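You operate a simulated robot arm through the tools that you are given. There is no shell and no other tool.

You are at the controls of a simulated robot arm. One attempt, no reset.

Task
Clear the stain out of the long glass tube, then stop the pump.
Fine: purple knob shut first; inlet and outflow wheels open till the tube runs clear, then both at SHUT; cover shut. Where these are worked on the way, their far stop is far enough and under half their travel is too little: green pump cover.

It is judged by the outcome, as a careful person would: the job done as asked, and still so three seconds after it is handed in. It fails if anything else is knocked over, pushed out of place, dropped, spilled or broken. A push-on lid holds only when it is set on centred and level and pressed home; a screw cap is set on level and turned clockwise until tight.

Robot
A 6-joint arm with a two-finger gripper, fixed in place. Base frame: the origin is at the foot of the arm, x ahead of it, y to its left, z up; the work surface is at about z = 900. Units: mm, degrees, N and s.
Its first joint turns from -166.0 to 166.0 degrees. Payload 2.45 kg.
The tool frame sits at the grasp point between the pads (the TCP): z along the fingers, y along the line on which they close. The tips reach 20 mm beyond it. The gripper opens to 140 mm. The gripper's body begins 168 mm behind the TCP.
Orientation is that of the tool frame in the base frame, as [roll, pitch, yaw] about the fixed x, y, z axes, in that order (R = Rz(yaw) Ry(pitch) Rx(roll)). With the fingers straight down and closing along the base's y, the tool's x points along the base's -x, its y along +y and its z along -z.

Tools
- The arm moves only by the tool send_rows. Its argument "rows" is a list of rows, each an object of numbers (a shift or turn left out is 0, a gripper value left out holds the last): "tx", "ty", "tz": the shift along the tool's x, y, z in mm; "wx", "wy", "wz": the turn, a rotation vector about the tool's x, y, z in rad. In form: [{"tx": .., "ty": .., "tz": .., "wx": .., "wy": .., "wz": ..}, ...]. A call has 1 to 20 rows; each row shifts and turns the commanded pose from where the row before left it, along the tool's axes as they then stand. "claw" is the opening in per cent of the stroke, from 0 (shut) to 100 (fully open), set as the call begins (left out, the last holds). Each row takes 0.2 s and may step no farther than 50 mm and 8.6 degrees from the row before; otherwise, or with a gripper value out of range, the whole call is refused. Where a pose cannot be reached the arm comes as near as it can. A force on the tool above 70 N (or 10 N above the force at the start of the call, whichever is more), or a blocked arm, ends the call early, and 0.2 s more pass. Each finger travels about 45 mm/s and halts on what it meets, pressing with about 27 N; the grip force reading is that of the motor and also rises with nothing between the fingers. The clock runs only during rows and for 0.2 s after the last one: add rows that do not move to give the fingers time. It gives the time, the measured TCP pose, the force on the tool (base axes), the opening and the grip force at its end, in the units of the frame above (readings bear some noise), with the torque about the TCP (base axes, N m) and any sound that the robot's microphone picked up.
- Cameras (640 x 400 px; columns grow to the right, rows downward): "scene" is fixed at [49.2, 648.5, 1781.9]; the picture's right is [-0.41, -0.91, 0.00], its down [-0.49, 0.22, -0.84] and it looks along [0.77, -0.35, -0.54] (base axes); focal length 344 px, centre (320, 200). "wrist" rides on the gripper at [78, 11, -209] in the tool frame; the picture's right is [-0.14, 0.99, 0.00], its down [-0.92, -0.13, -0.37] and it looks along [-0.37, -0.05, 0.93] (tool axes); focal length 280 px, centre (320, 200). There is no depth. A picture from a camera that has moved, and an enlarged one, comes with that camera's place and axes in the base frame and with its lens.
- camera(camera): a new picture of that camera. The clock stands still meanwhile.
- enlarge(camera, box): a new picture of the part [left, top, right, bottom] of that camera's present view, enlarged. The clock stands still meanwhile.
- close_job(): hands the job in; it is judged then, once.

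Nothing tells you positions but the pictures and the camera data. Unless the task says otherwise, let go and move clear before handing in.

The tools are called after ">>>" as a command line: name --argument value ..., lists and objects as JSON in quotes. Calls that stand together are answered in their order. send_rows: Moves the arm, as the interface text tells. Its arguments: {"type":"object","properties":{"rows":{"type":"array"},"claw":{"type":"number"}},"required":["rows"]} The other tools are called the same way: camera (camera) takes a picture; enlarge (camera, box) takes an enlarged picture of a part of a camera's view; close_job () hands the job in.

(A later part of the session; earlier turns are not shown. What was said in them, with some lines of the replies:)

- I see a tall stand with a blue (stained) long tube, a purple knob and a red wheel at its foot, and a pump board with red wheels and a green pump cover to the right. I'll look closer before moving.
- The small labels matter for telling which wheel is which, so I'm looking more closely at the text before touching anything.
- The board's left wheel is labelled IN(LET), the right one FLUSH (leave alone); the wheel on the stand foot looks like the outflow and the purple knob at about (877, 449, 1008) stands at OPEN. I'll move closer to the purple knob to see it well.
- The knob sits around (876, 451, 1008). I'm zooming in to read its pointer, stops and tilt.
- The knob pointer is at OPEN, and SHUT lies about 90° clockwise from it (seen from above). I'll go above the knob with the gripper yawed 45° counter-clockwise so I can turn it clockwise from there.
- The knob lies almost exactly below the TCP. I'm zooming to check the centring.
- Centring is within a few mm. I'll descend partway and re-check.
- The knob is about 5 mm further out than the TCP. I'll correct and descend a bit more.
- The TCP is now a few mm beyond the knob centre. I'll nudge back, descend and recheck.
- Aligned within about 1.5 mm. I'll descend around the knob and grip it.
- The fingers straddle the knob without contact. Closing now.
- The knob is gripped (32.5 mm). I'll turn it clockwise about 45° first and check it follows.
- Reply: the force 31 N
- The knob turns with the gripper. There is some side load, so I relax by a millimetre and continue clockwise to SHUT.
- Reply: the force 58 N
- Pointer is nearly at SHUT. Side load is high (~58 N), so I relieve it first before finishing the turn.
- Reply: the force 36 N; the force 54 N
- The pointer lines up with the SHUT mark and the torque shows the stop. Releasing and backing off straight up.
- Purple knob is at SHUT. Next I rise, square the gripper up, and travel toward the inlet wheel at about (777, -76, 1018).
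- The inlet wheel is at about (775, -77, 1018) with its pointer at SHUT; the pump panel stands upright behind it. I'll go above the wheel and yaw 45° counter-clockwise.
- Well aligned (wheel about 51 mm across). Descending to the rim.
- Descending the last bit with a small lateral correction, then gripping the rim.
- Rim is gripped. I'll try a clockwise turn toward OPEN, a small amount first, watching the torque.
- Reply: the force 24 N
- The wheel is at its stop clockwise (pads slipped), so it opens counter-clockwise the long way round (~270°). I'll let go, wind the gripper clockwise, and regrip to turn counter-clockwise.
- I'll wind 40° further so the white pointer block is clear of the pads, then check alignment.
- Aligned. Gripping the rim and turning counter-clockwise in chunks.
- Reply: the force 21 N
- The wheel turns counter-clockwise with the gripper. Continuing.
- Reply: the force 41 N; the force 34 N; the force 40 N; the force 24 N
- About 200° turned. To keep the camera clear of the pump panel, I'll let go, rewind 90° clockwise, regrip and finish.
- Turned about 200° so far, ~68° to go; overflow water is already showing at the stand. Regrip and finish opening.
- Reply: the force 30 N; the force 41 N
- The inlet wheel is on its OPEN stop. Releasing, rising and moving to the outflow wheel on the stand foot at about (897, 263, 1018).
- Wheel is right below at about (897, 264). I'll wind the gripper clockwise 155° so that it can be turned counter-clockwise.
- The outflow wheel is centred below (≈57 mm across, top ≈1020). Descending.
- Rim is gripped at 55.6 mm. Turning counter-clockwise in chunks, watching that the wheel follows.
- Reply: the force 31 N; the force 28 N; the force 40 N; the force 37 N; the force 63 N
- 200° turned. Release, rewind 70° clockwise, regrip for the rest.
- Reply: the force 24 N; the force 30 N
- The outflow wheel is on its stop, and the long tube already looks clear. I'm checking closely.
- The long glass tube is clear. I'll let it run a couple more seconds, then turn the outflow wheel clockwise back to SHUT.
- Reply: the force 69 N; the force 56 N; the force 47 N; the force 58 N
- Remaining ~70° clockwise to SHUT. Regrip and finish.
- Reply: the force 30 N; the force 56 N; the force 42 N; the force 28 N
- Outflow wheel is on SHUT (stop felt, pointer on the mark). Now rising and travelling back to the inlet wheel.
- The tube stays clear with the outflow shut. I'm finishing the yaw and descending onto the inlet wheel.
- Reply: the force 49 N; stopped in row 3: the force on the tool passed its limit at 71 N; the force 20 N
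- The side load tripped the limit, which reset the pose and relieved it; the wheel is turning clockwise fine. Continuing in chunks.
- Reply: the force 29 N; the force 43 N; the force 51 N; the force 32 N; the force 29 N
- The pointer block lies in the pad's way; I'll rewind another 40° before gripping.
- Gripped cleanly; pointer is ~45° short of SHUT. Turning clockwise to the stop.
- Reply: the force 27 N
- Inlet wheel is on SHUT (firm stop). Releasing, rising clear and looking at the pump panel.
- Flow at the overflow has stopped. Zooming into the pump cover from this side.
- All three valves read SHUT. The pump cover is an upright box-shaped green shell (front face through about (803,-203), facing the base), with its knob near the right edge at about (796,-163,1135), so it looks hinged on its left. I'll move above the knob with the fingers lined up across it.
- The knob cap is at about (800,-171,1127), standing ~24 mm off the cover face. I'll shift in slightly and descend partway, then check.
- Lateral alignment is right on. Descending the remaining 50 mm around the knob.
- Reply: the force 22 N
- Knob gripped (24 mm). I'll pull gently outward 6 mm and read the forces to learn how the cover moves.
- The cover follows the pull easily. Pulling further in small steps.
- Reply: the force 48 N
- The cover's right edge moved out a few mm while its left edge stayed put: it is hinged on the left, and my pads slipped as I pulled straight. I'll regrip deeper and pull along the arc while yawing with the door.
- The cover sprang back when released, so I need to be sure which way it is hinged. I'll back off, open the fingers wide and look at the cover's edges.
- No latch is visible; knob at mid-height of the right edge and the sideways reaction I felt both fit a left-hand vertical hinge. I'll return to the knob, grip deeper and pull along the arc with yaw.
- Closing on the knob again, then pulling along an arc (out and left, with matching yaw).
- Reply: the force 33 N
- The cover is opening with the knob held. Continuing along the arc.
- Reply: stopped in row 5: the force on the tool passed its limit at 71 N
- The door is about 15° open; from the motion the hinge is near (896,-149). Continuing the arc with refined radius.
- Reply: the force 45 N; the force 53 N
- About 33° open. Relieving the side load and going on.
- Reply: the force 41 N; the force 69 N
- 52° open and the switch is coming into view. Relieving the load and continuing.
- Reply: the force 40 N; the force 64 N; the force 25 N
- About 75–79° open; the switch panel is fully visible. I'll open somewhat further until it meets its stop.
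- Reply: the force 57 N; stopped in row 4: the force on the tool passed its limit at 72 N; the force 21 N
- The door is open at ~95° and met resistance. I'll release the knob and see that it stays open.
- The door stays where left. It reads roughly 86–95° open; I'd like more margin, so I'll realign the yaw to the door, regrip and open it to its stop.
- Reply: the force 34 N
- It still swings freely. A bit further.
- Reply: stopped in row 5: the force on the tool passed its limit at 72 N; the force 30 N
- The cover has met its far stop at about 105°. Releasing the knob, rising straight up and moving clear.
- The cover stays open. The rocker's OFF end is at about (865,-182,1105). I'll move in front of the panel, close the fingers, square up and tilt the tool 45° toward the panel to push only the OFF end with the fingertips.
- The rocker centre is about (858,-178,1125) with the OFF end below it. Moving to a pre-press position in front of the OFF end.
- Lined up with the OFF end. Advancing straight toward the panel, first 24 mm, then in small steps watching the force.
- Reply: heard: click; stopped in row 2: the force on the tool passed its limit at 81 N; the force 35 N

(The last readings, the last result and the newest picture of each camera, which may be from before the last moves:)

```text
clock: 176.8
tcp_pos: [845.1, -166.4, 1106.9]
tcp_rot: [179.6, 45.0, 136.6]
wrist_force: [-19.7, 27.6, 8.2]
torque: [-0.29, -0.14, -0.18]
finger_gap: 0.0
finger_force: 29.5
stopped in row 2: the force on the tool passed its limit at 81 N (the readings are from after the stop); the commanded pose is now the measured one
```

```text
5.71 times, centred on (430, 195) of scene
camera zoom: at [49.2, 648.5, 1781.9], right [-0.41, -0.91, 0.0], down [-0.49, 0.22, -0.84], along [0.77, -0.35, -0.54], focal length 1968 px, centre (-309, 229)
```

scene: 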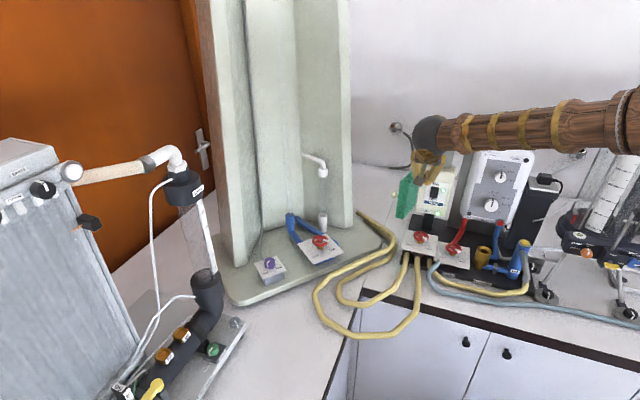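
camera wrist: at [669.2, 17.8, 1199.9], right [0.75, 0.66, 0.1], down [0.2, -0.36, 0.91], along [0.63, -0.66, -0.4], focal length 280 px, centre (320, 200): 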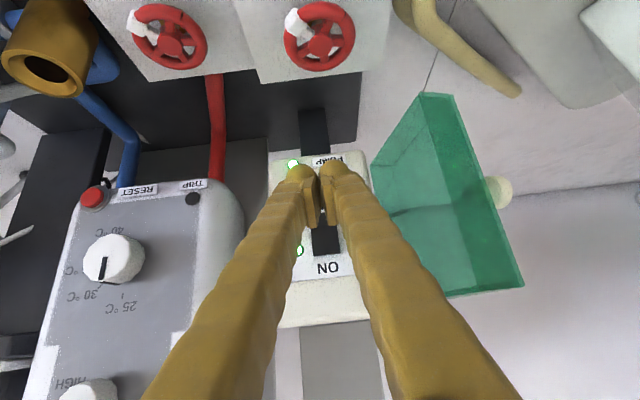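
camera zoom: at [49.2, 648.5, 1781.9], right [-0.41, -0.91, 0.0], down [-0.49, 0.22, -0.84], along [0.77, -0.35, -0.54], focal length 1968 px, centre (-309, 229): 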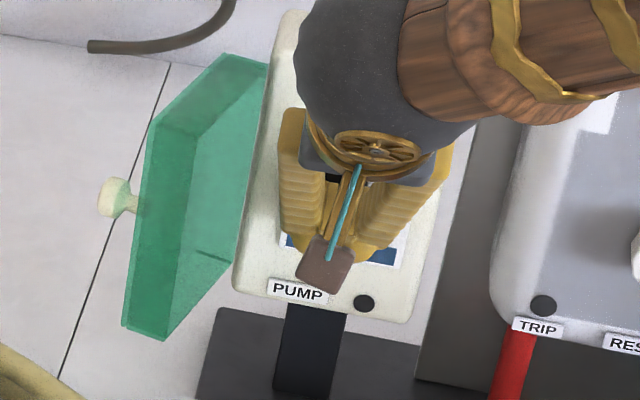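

A click was heard and the pump's green light went out: the pump is OFF. Now I back straight out, rise and level the tool.

>>> send_rows --rows '[{"tx": 20, "tz": -20}, {"tx": 28.3, "tz": -28.3}, {"tx": -24.8, "tz": -24.7}, {"tx": -24.8, "tz": -24.7}, {"tx": -24.8, "tz": -24.7}, {"tx": -24.8, "tz": -24.7}, {}]'

>>> send_rows --rows '[{"wy": 0.131}, {"wy": 0.131}, {"wy": 0.131}, {"wy": 0.131}, {"wy": 0.131}, {"wy": 0.131}, {}]'

>>> enlarge --camera "scene" --box '[385, 130, 475, 240]'

>>> camera --camera "wrist"

```text
clock: 178.4
tcp_pos: [794.2, -122.7, 1248.5]
tcp_rot: [179.7, 44.8, 136.6]
wrist_force: [0.2, 0.1, -0.2]
torque: [0.02, -0.01, 0.04]
finger_gap: 0.1
finger_force: 29.3
```

```text
clock: 180.0
tcp_pos: [794.4, -121.0, 1247.4]
tcp_rot: [179.8, -0.3, 136.8]
wrist_force: [0.2, -0.8, -0.1]
torque: [0.0, 0.03, 0.03]
finger_gap: 0.0
finger_force: 29.9
```

```text
3.64 times, centred on (430, 185) of scene
camera zoom: at [49.2, 648.5, 1781.9], right [-0.41, -0.91, 0.0], down [-0.49, 0.22, -0.84], along [0.77, -0.35, -0.54], focal length 1253 px, centre (-80, 254)
```

zoom: 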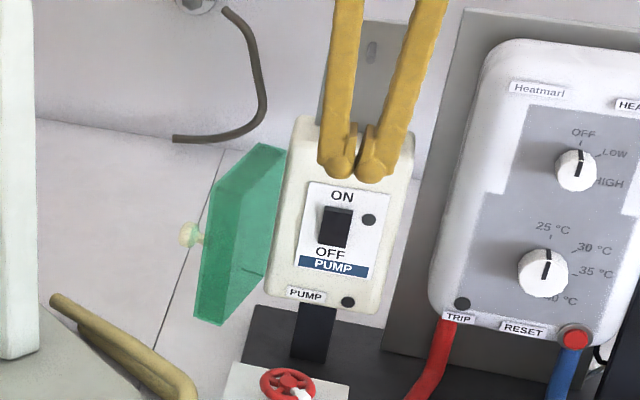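

```text
taken
camera wrist: at [745.8, -61.1, 1456.2], right [0.78, 0.63, 0.0], down [0.58, -0.73, 0.36], along [0.23, -0.28, -0.93], focal length 280 px, centre (320, 200)
```

wrist: 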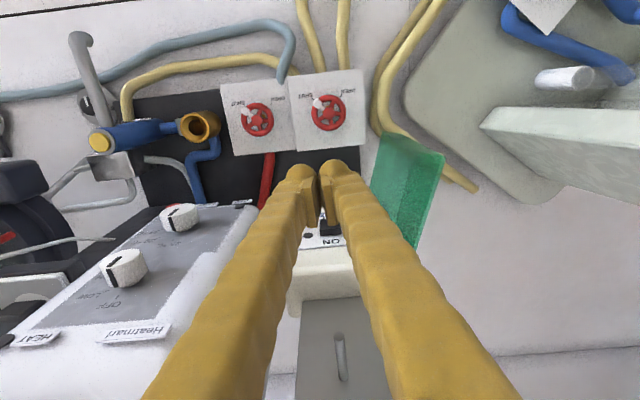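

Both lamps are dark. Now to close the cover: I'm checking where the open door stands.

>>> enlarge --camera "wrist" --box '[340, 110, 480, 270]'

```text
2.50 times, centred on (410, 190) of wrist
camera zoom: at [745.8, -61.1, 1456.2], right [0.78, 0.63, 0.0], down [0.58, -0.73, 0.36], along [0.23, -0.28, -0.93], focal length 701 px, centre (95, 225)
```

zoom: 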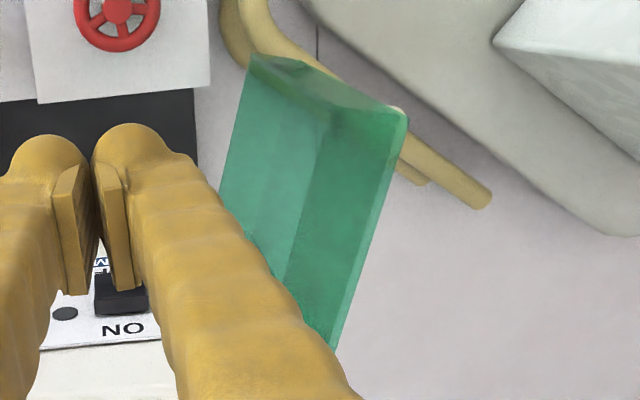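

The door's outer face runs from about (873,-34) to its hinge near (903,-145), ~105° open. I'll go over the top of it to its outer side, yaw parallel to it, and push it shut from above the knob.

>>> send_rows --rows '[{"tx": -11, "ty": 36}, {"tx": -11, "ty": 36}, {"tx": -11, "ty": 36}, {"tx": -11, "ty": 36}, {}]'

>>> send_rows --rows '[{"wz": 0.1415}, {"wz": 0.1415}, {"wz": 0.1415}, {"wz": 0.1415}, {"wz": 0.1415}, {"wz": 0.1415}, {"wz": 0.1415}, {"wz": 0.1415}, {"wz": 0.1415}, {"wz": 0.1415}, {"wz": 0.1415}, {"wz": 0.1415}, {"wz": 0.1415}, {}]'

>>> camera --camera "wrist"

>>> enlarge --camera "scene" --box '[370, 110, 470, 230]'

```text
clock: 181.2
tcp_pos: [926.6, -46.9, 1248.9]
tcp_rot: [179.8, -0.2, 136.7]
wrist_force: [0.9, -0.5, -0.8]
torque: [0.03, 0.0, 0.02]
finger_gap: 0.0
finger_force: 29.0
```

```text
clock: 184.2
tcp_pos: [927.1, -47.0, 1246.7]
tcp_rot: [-179.8, -0.3, 31.3]
wrist_force: [-0.6, 0.6, 0.1]
torque: [0.01, -0.02, -0.04]
finger_gap: 0.0
finger_force: 29.3
```

```text
taken
camera wrist: at [999.6, -16.0, 1456.0], right [0.4, -0.92, 0.0], down [-0.85, -0.37, 0.37], along [-0.34, -0.14, -0.93], focal length 280 px, centre (320, 200)
```

wrist: 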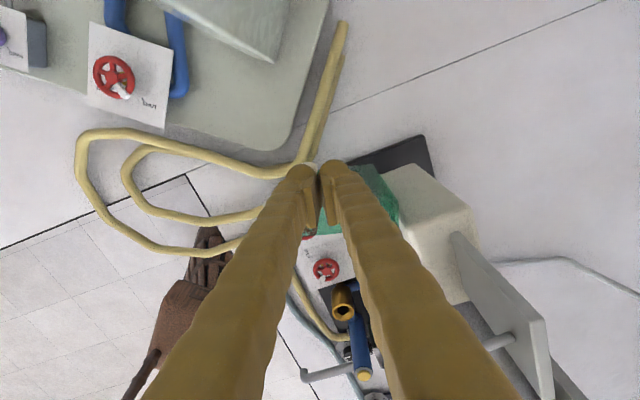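

```text
3.33 times, centred on (420, 170) of scene
camera zoom: at [49.2, 648.5, 1781.9], right [-0.41, -0.91, 0.0], down [-0.49, 0.22, -0.84], along [0.77, -0.35, -0.54], focal length 1148 px, centre (-13, 300)
```

zoom: 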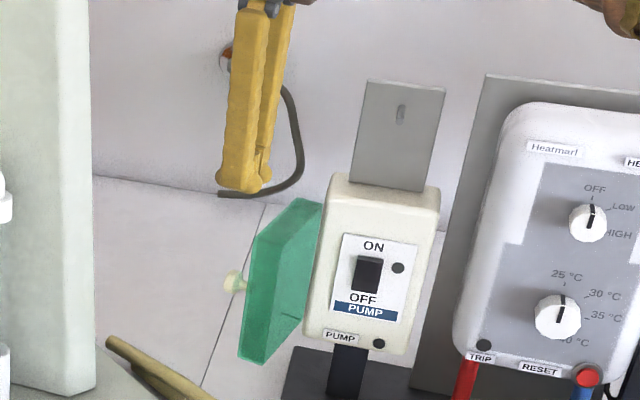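

>>> enlarge --camera "wrist" --box '[260, 130, 440, 280]'

```text
2.67 times, centred on (350, 205) of wrist
camera zoom: at [999.6, -16.0, 1456.0], right [0.4, -0.92, 0.0], down [-0.85, -0.37, 0.37], along [-0.34, -0.14, -0.93], focal length 748 px, centre (240, 187)
```

zoom: 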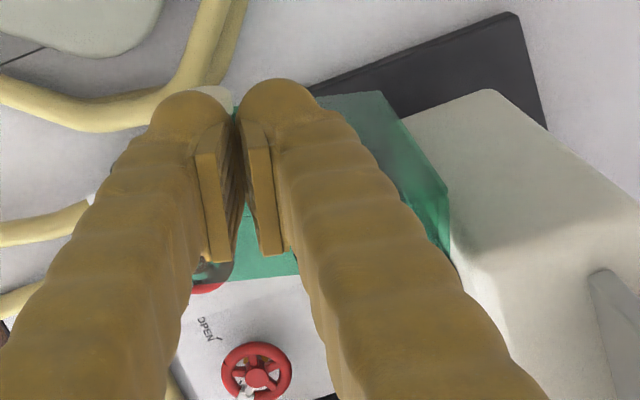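

Clear of the outer face by about 20 mm. Descending to just above knob height.

>>> send_rows --rows '[{"tz": 25}, {"tz": 25}, {"tz": 24}, {}, {}]'

>>> enlarge --camera "wrist" --box '[240, 110, 420, 260]'

>>> enlarge --camera "scene" --box '[385, 140, 475, 230]'

```text
clock: 185.4
tcp_pos: [929.0, -48.1, 1172.9]
tcp_rot: [-179.8, -0.2, 31.3]
wrist_force: [0.2, 0.0, -0.6]
torque: [0.04, -0.01, 0.03]
finger_gap: 0.2
finger_force: 29.6
```

```text
2.67 times, centred on (330, 185) of wrist
camera zoom: at [1001.2, -16.8, 1381.4], right [0.4, -0.92, 0.0], down [-0.85, -0.37, 0.37], along [-0.34, -0.14, -0.93], focal length 748 px, centre (293, 240)
```

zoom: 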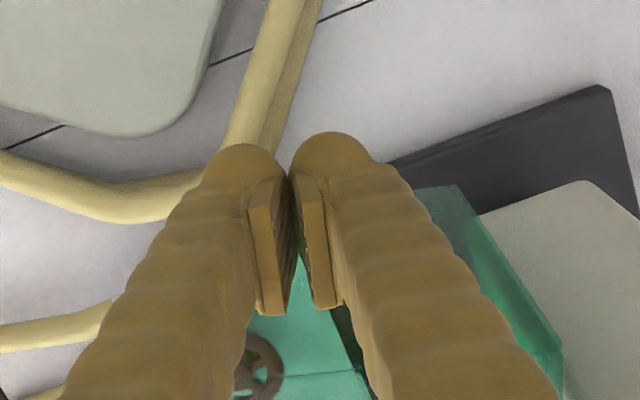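

```text
4.44 times, centred on (430, 185) of scene
camera zoom: at [49.2, 648.5, 1781.9], right [-0.41, -0.91, 0.0], down [-0.49, 0.22, -0.84], along [0.77, -0.35, -0.54], focal length 1531 px, centre (-169, 267)
```

zoom: 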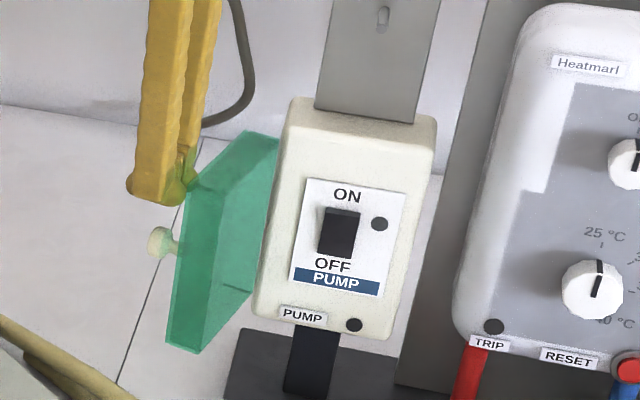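

Tips are above the knob, next to the outer face. Moving into contact and starting to push along the closing arc.

>>> send_rows --rows '[{"tx": -8}, {"tx": -7}, {"tx": -4}, {}]'

>>> send_rows --rows '[{"tx": -4.5, "ty": -2.6, "wz": -0.05}, {"tx": -4, "ty": -2.6, "wz": -0.05}, {"tx": -4, "ty": -2.6, "wz": -0.05}, {"tx": -4, "ty": -2.6, "wz": -0.05}, {}]'

>>> enlarge --camera "wrist" --box '[240, 110, 420, 260]'

>>> enlarge --camera "scene" --box '[385, 140, 475, 230]'

```text
clock: 186.4
tcp_pos: [911.5, -57.1, 1173.2]
tcp_rot: [-179.8, -0.2, 31.4]
wrist_force: [0.1, -1.3, 0.0]
torque: [0.0, 0.0, 0.02]
finger_gap: 0.0
finger_force: 29.4
```

```text
clock: 187.6
tcp_pos: [889.6, -57.7, 1173.5]
tcp_rot: [-179.8, -0.2, 42.8]
wrist_force: [0.1, 0.2, -0.2]
torque: [-0.02, 0.02, 0.01]
finger_gap: 0.1
finger_force: 29.8
```

```text
2.67 times, centred on (330, 185) of wrist
camera zoom: at [955.1, -13.3, 1382.0], right [0.57, -0.82, 0.0], down [-0.76, -0.53, 0.37], along [-0.3, -0.21, -0.93], focal length 748 px, centre (293, 240)
```

zoom: 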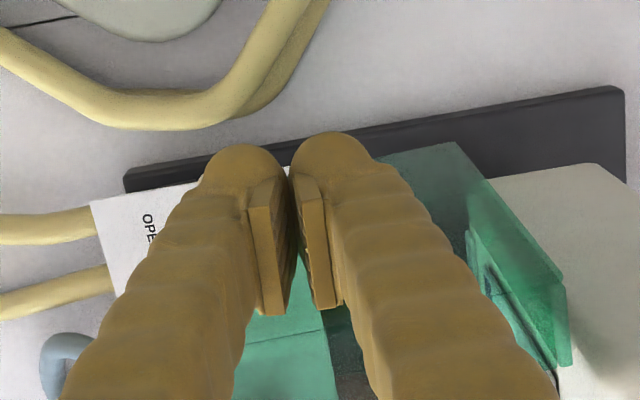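

```text
4.44 times, centred on (430, 185) of scene
camera zoom: at [49.2, 648.5, 1781.9], right [-0.41, -0.91, 0.0], down [-0.49, 0.22, -0.84], along [0.77, -0.35, -0.54], focal length 1531 px, centre (-169, 267)
```

zoom: 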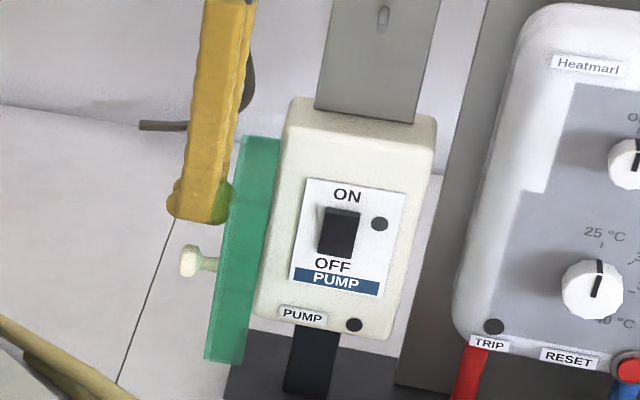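

The door is swinging shut with the push. Continuing around the arc.

>>> send_rows --rows '[{"tx": -5.4, "ty": -3.6, "wz": -0.07}, {"tx": -5.4, "ty": -3.6, "wz": -0.07}, {"tx": -5.4, "ty": -3.6, "wz": -0.07}, {"tx": -5.4, "ty": -3.6, "wz": -0.07}, {"tx": -5.4, "ty": -3.6, "wz": -0.07}, {"tx": -5.4, "ty": -3.6, "wz": -0.07}, {}]'

>>> enlarge --camera "wrist" --box '[240, 110, 420, 260]'

>>> enlarge --camera "scene" --box '[385, 140, 475, 230]'

```text
clock: 189.2
tcp_pos: [853.8, -70.3, 1171.9]
tcp_rot: [-179.9, -0.2, 66.9]
wrist_force: [1.5, 0.1, 1.5]
torque: [-0.01, -0.01, -0.02]
finger_gap: 0.0
finger_force: 29.4
```

```text
2.67 times, centred on (330, 185) of wrist
camera zoom: at [895.1, -3.2, 1381.9], right [0.86, -0.52, 0.0], down [-0.48, -0.8, 0.36], along [-0.19, -0.31, -0.93], focal length 748 px, centre (293, 240)
```

zoom: 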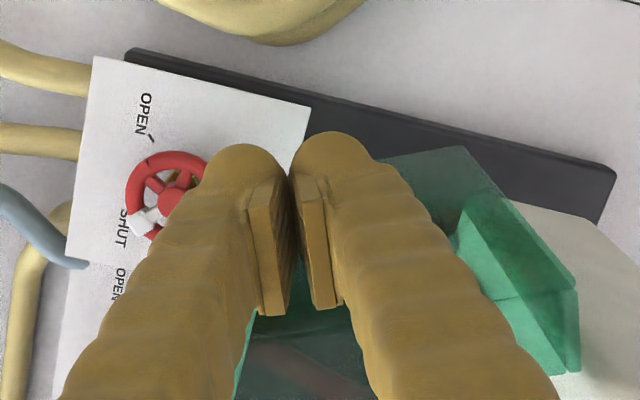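

```text
4.44 times, centred on (430, 185) of scene
camera zoom: at [49.2, 648.5, 1781.9], right [-0.41, -0.91, 0.0], down [-0.49, 0.22, -0.84], along [0.77, -0.35, -0.54], focal length 1531 px, centre (-169, 267)
```

zoom: 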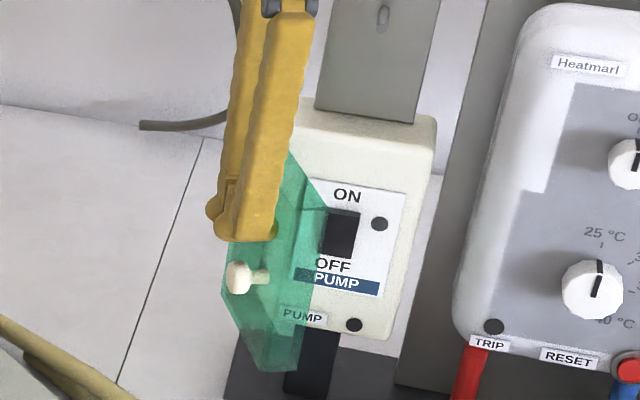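

>>> send_rows --rows '[{"tx": -5.3, "ty": -3.6, "wz": -0.07}, {"tx": -5.3, "ty": -3.6, "wz": -0.07}, {"tx": -5.3, "ty": -3.6, "wz": -0.07}, {"tx": -5.3, "ty": -3.6, "wz": -0.07}, {"tx": -5.3, "ty": -3.6, "wz": -0.07}, {"tx": -5.3, "ty": -3.6, "wz": -0.07}, {}]'

>>> send_rows --rows '[{"tx": -5.3, "ty": -3.6, "wz": -0.07}, {"tx": -5.3, "ty": -3.6, "wz": -0.07}, {"tx": -5.3, "ty": -3.6, "wz": -0.07}, {"tx": -5.3, "ty": -3.6, "wz": -0.07}, {"tx": -5.3, "ty": -3.6, "wz": -0.07}, {}]'

>>> enlarge --camera "wrist" --box '[240, 110, 420, 260]'

>>> enlarge --camera "scene" --box '[385, 140, 475, 230]'

```text
clock: 190.8
tcp_pos: [827.7, -95.9, 1173.1]
tcp_rot: [-180.0, -0.3, 91.1]
wrist_force: [0.3, -0.5, -0.4]
torque: [-0.03, -0.01, -0.02]
finger_gap: 0.0
finger_force: 29.6
```

```text
clock: 192.2
tcp_pos: [812.8, -127.0, 1173.5]
tcp_rot: [179.8, -0.2, 111.0]
wrist_force: [-0.5, 0.3, 0.3]
torque: [-0.02, -0.01, -0.03]
finger_gap: 0.0
finger_force: 29.3
```

```text
2.67 times, centred on (330, 185) of wrist
camera zoom: at [794.9, -50.4, 1382.5], right [0.97, 0.23, 0.0], down [0.21, -0.91, 0.36], along [0.08, -0.35, -0.93], focal length 748 px, centre (293, 240)
```

zoom: 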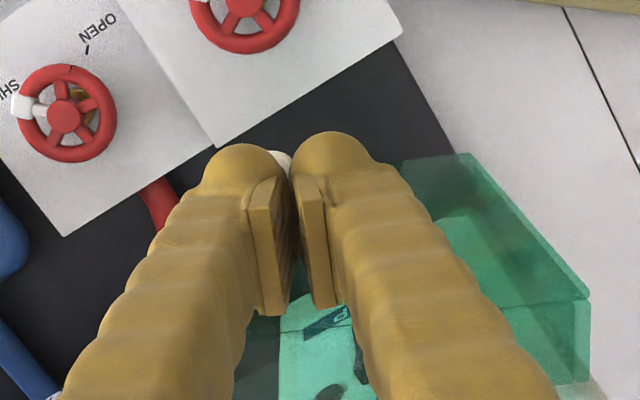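

```text
4.44 times, centred on (430, 185) of scene
camera zoom: at [49.2, 648.5, 1781.9], right [-0.41, -0.91, 0.0], down [-0.49, 0.22, -0.84], along [0.77, -0.35, -0.54], focal length 1531 px, centre (-169, 267)
```

zoom: 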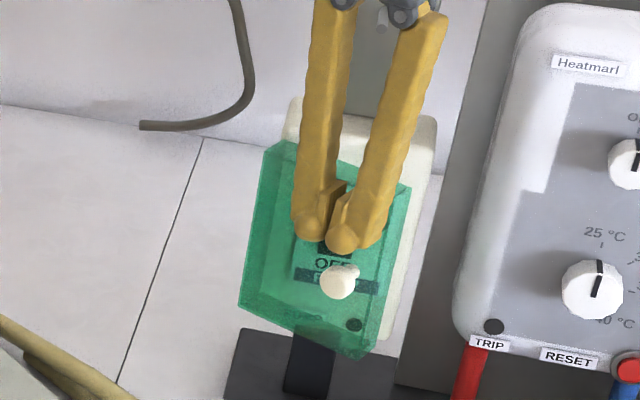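

Almost shut (~25° to go). Continuing and then pressing it home gently.

>>> send_rows --rows '[{"tx": -5.3, "ty": -3.6, "wz": -0.07}, {"tx": -5.3, "ty": -3.6, "wz": -0.07}, {"tx": -5.3, "ty": -3.6, "wz": -0.07}, {"tx": -5.3, "ty": -3.6, "wz": -0.07}, {}]'

>>> send_rows --rows '[{"tx": -4, "ty": -2.6, "wz": -0.05}, {"tx": -4, "ty": -2.6, "wz": -0.05}, {"tx": -4, "ty": -2.6, "wz": -0.05}, {}]'

>>> enlarge --camera "wrist" --box '[240, 110, 420, 260]'

>>> enlarge --camera "scene" --box '[385, 140, 475, 230]'

```text
clock: 193.4
tcp_pos: [809.4, -150.0, 1170.8]
tcp_rot: [179.8, -0.2, 127.0]
wrist_force: [-0.7, 0.0, 0.7]
torque: [0.05, 0.0, 0.02]
finger_gap: 0.1
finger_force: 29.6
```

```text
clock: 194.4
tcp_pos: [812.3, -164.3, 1172.3]
tcp_rot: [179.8, -0.2, 135.6]
wrist_force: [0.2, -0.4, -0.2]
torque: [0.01, 0.01, -0.02]
finger_gap: 0.2
finger_force: 29.3
```

```text
2.67 times, centred on (330, 185) of wrist
camera zoom: at [763.7, -103.5, 1382.0], right [0.79, 0.61, 0.0], down [0.57, -0.74, 0.37], along [0.23, -0.29, -0.93], focal length 748 px, centre (293, 240)
```

zoom: 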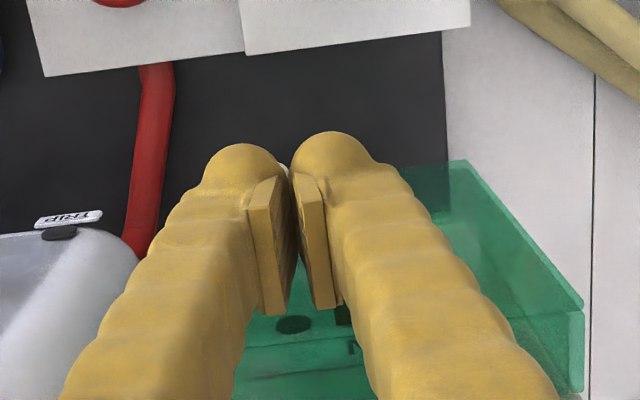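

```text
4.44 times, centred on (430, 185) of scene
camera zoom: at [49.2, 648.5, 1781.9], right [-0.41, -0.91, 0.0], down [-0.49, 0.22, -0.84], along [0.77, -0.35, -0.54], focal length 1531 px, centre (-169, 267)
```

zoom: 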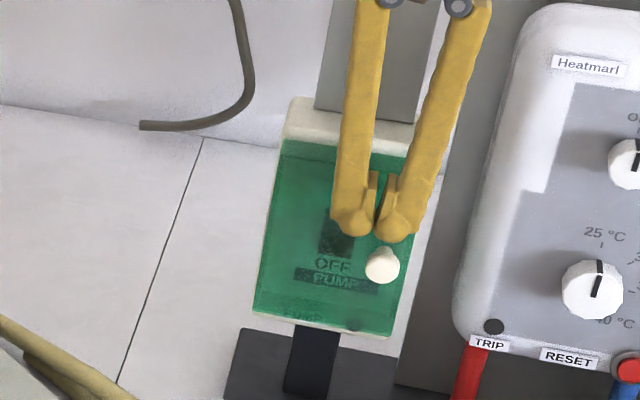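

The knob is back at its original place in the picture. Pressing lightly to make sure it's home.

>>> send_rows --rows '[{"tx": -2}, {"tx": -2}, {}]'

>>> send_rows --rows '[{"tx": -2}, {}]'

```text
clock: 195.2
tcp_pos: [815.4, -168.7, 1172.2]
tcp_rot: [179.8, -0.2, 135.6]
wrist_force: [-1.5, 1.7, 0.3]
torque: [0.04, 0.01, -0.02]
finger_gap: 0.0
finger_force: 29.4
```

```text
clock: 195.8
tcp_pos: [813.8, -169.8, 1172.1]
tcp_rot: [179.8, -0.3, 135.5]
wrist_force: [-32.8, 20.0, 6.6]
torque: [0.08, 0.25, -0.22]
finger_gap: 6.1
finger_force: 29.4
```

Firm contact (~38 N): the cover is shut. Backing off straight out and up, then checking everything.

>>> send_rows --rows '[{"tx": 6}, {"tx": 30}, {"tx": 30, "tz": -20}, {"tx": 30, "tz": -35}, {"tx": 20, "tz": -40}, {"tz": -40}, {}]'

>>> camera --camera "scene"

>>> enlarge --camera "scene" --box '[385, 140, 475, 230]'

>>> camera --camera "wrist"

>>> enlarge --camera "wrist" --box '[260, 220, 400, 380]'

```text
clock: 197.4
tcp_pos: [729.9, -88.2, 1306.6]
tcp_rot: [179.8, -0.2, 135.5]
wrist_force: [0.1, -0.1, 0.5]
torque: [-0.01, 0.02, 0.02]
finger_gap: 0.0
finger_force: 29.3
```

```text
taken
```

scene: 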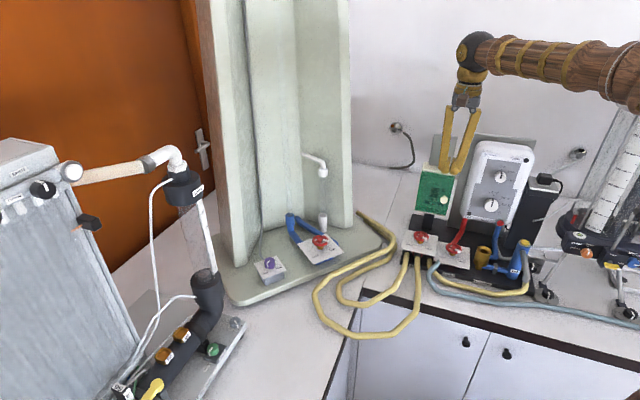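

```text
4.44 times, centred on (430, 185) of scene
camera zoom: at [49.2, 648.5, 1781.9], right [-0.41, -0.91, 0.0], down [-0.49, 0.22, -0.84], along [0.77, -0.35, -0.54], focal length 1531 px, centre (-169, 267)
```

zoom: 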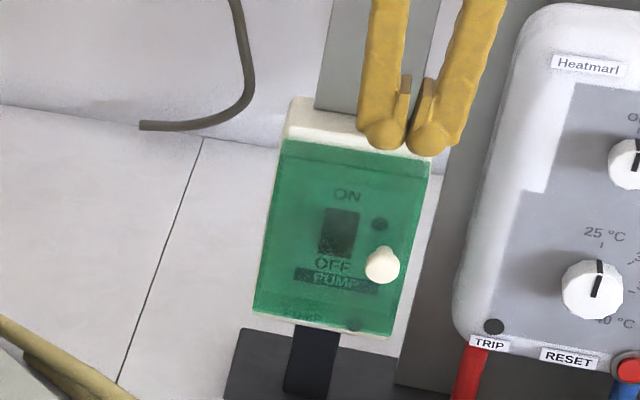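

```text
taken
camera wrist: at [681.1, -26.8, 1515.8], right [0.79, 0.61, 0.0], down [0.57, -0.74, 0.37], along [0.23, -0.29, -0.93], focal length 280 px, centre (320, 200)
```

wrist: 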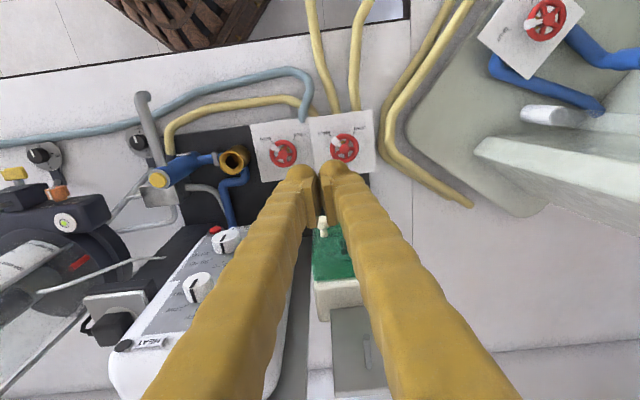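

```text
2.50 times, centred on (330, 300) of wrist
camera zoom: at [681.1, -26.8, 1515.8], right [0.79, 0.61, 0.0], down [0.57, -0.74, 0.37], along [0.23, -0.29, -0.93], focal length 701 px, centre (295, -50)
```

zoom: 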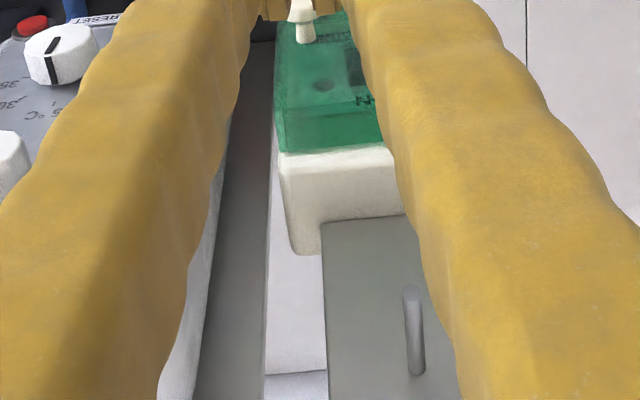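

The cover is shut, the pump lamps are dark. One last look at the knob, wheels and tube before handing in.

>>> enlarge --camera "scene" --box '[250, 225, 350, 290]'

>>> enlarge --camera "scene" --box '[395, 220, 495, 290]'

>>> enlarge --camera "scene" --box '[220, 0, 360, 240]'

>>> enlarge --camera "wrist" --box '[250, 100, 390, 180]'

```text
6.15 times, centred on (300, 258) of scene
camera zoom: at [49.2, 648.5, 1781.9], right [-0.41, -0.91, 0.0], down [-0.49, 0.22, -0.84], along [0.77, -0.35, -0.54], focal length 2120 px, centre (443, -154)
```

zoom: 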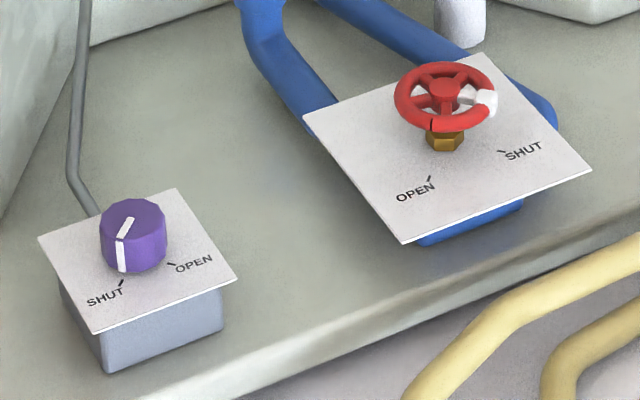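

```text
5.71 times, centred on (445, 255) of scene
camera zoom: at [49.2, 648.5, 1781.9], right [-0.41, -0.91, 0.0], down [-0.49, 0.22, -0.84], along [0.77, -0.35, -0.54], focal length 1968 px, centre (-394, -114)
```

zoom: 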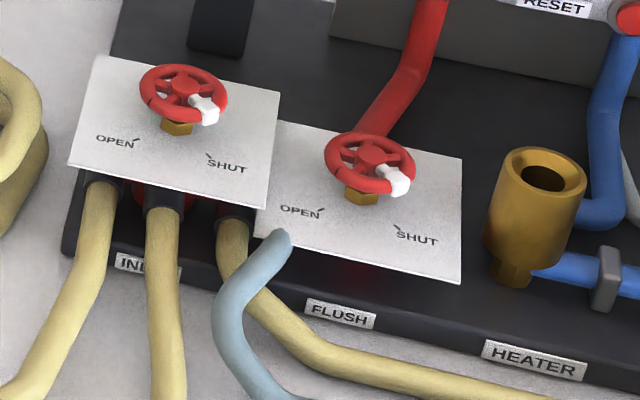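

```text
1.67 times, centred on (290, 120) of scene
camera zoom: at [49.2, 648.5, 1781.9], right [-0.41, -0.91, 0.0], down [-0.49, 0.22, -0.84], along [0.77, -0.35, -0.54], focal length 574 px, centre (370, 333)
```

zoom: 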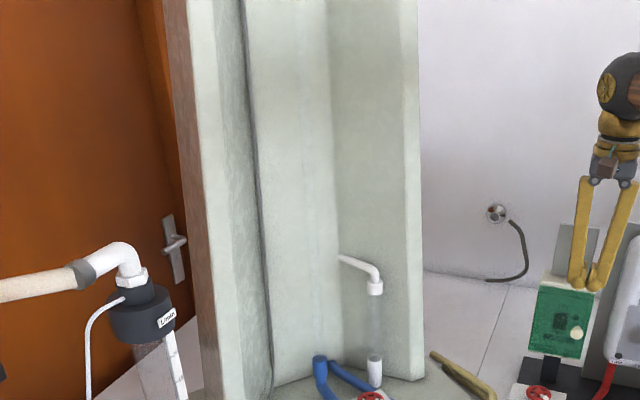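

```text
4.57 times, centred on (320, 140) of wrist
camera zoom: at [681.1, -26.8, 1515.8], right [0.79, 0.61, 0.0], down [0.57, -0.74, 0.37], along [0.23, -0.29, -0.93], focal length 1282 px, centre (320, 474)
```

zoom: 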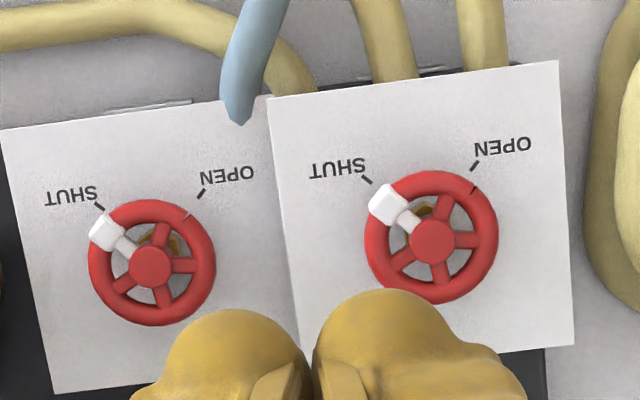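

Everything looks right: the tube is clear, the purple knob is at SHUT, and the inlet and outflow wheels are at SHUT. The flush wheel is untouched, the pump is off, the cover is shut and the arm is clear. Handing in.

>>> close_job

```text
The job is handed in.
```

The long glass tube is clear of stain, the pump is stopped, and the job is handed in.

- **Purple knob:** I turned it to SHUT first, before touching anything else.
- **Inlet and outflow wheels:** I opened both to their far stops. The tube ran clear, and I left it a couple of seconds more. Then I turned both back until they hit the SHUT stop. I took the wheel on the foot of the tube stand to be the outflow; it carries no label I could read.
- **Pump:** I swung the green cover open until it would go no further and pressed the switch to OFF. It clicked and the lamps on the pump panel went dark.
- **Cover:** I swung it shut again and pressed it until it would go no further.

In my last pictures the flush wheel and heater were untouched, nothing looked knocked or out of place, and the arm was clear. A few turns hit the arm's 70 N force limit and stopped early, but I saw no harm from it.
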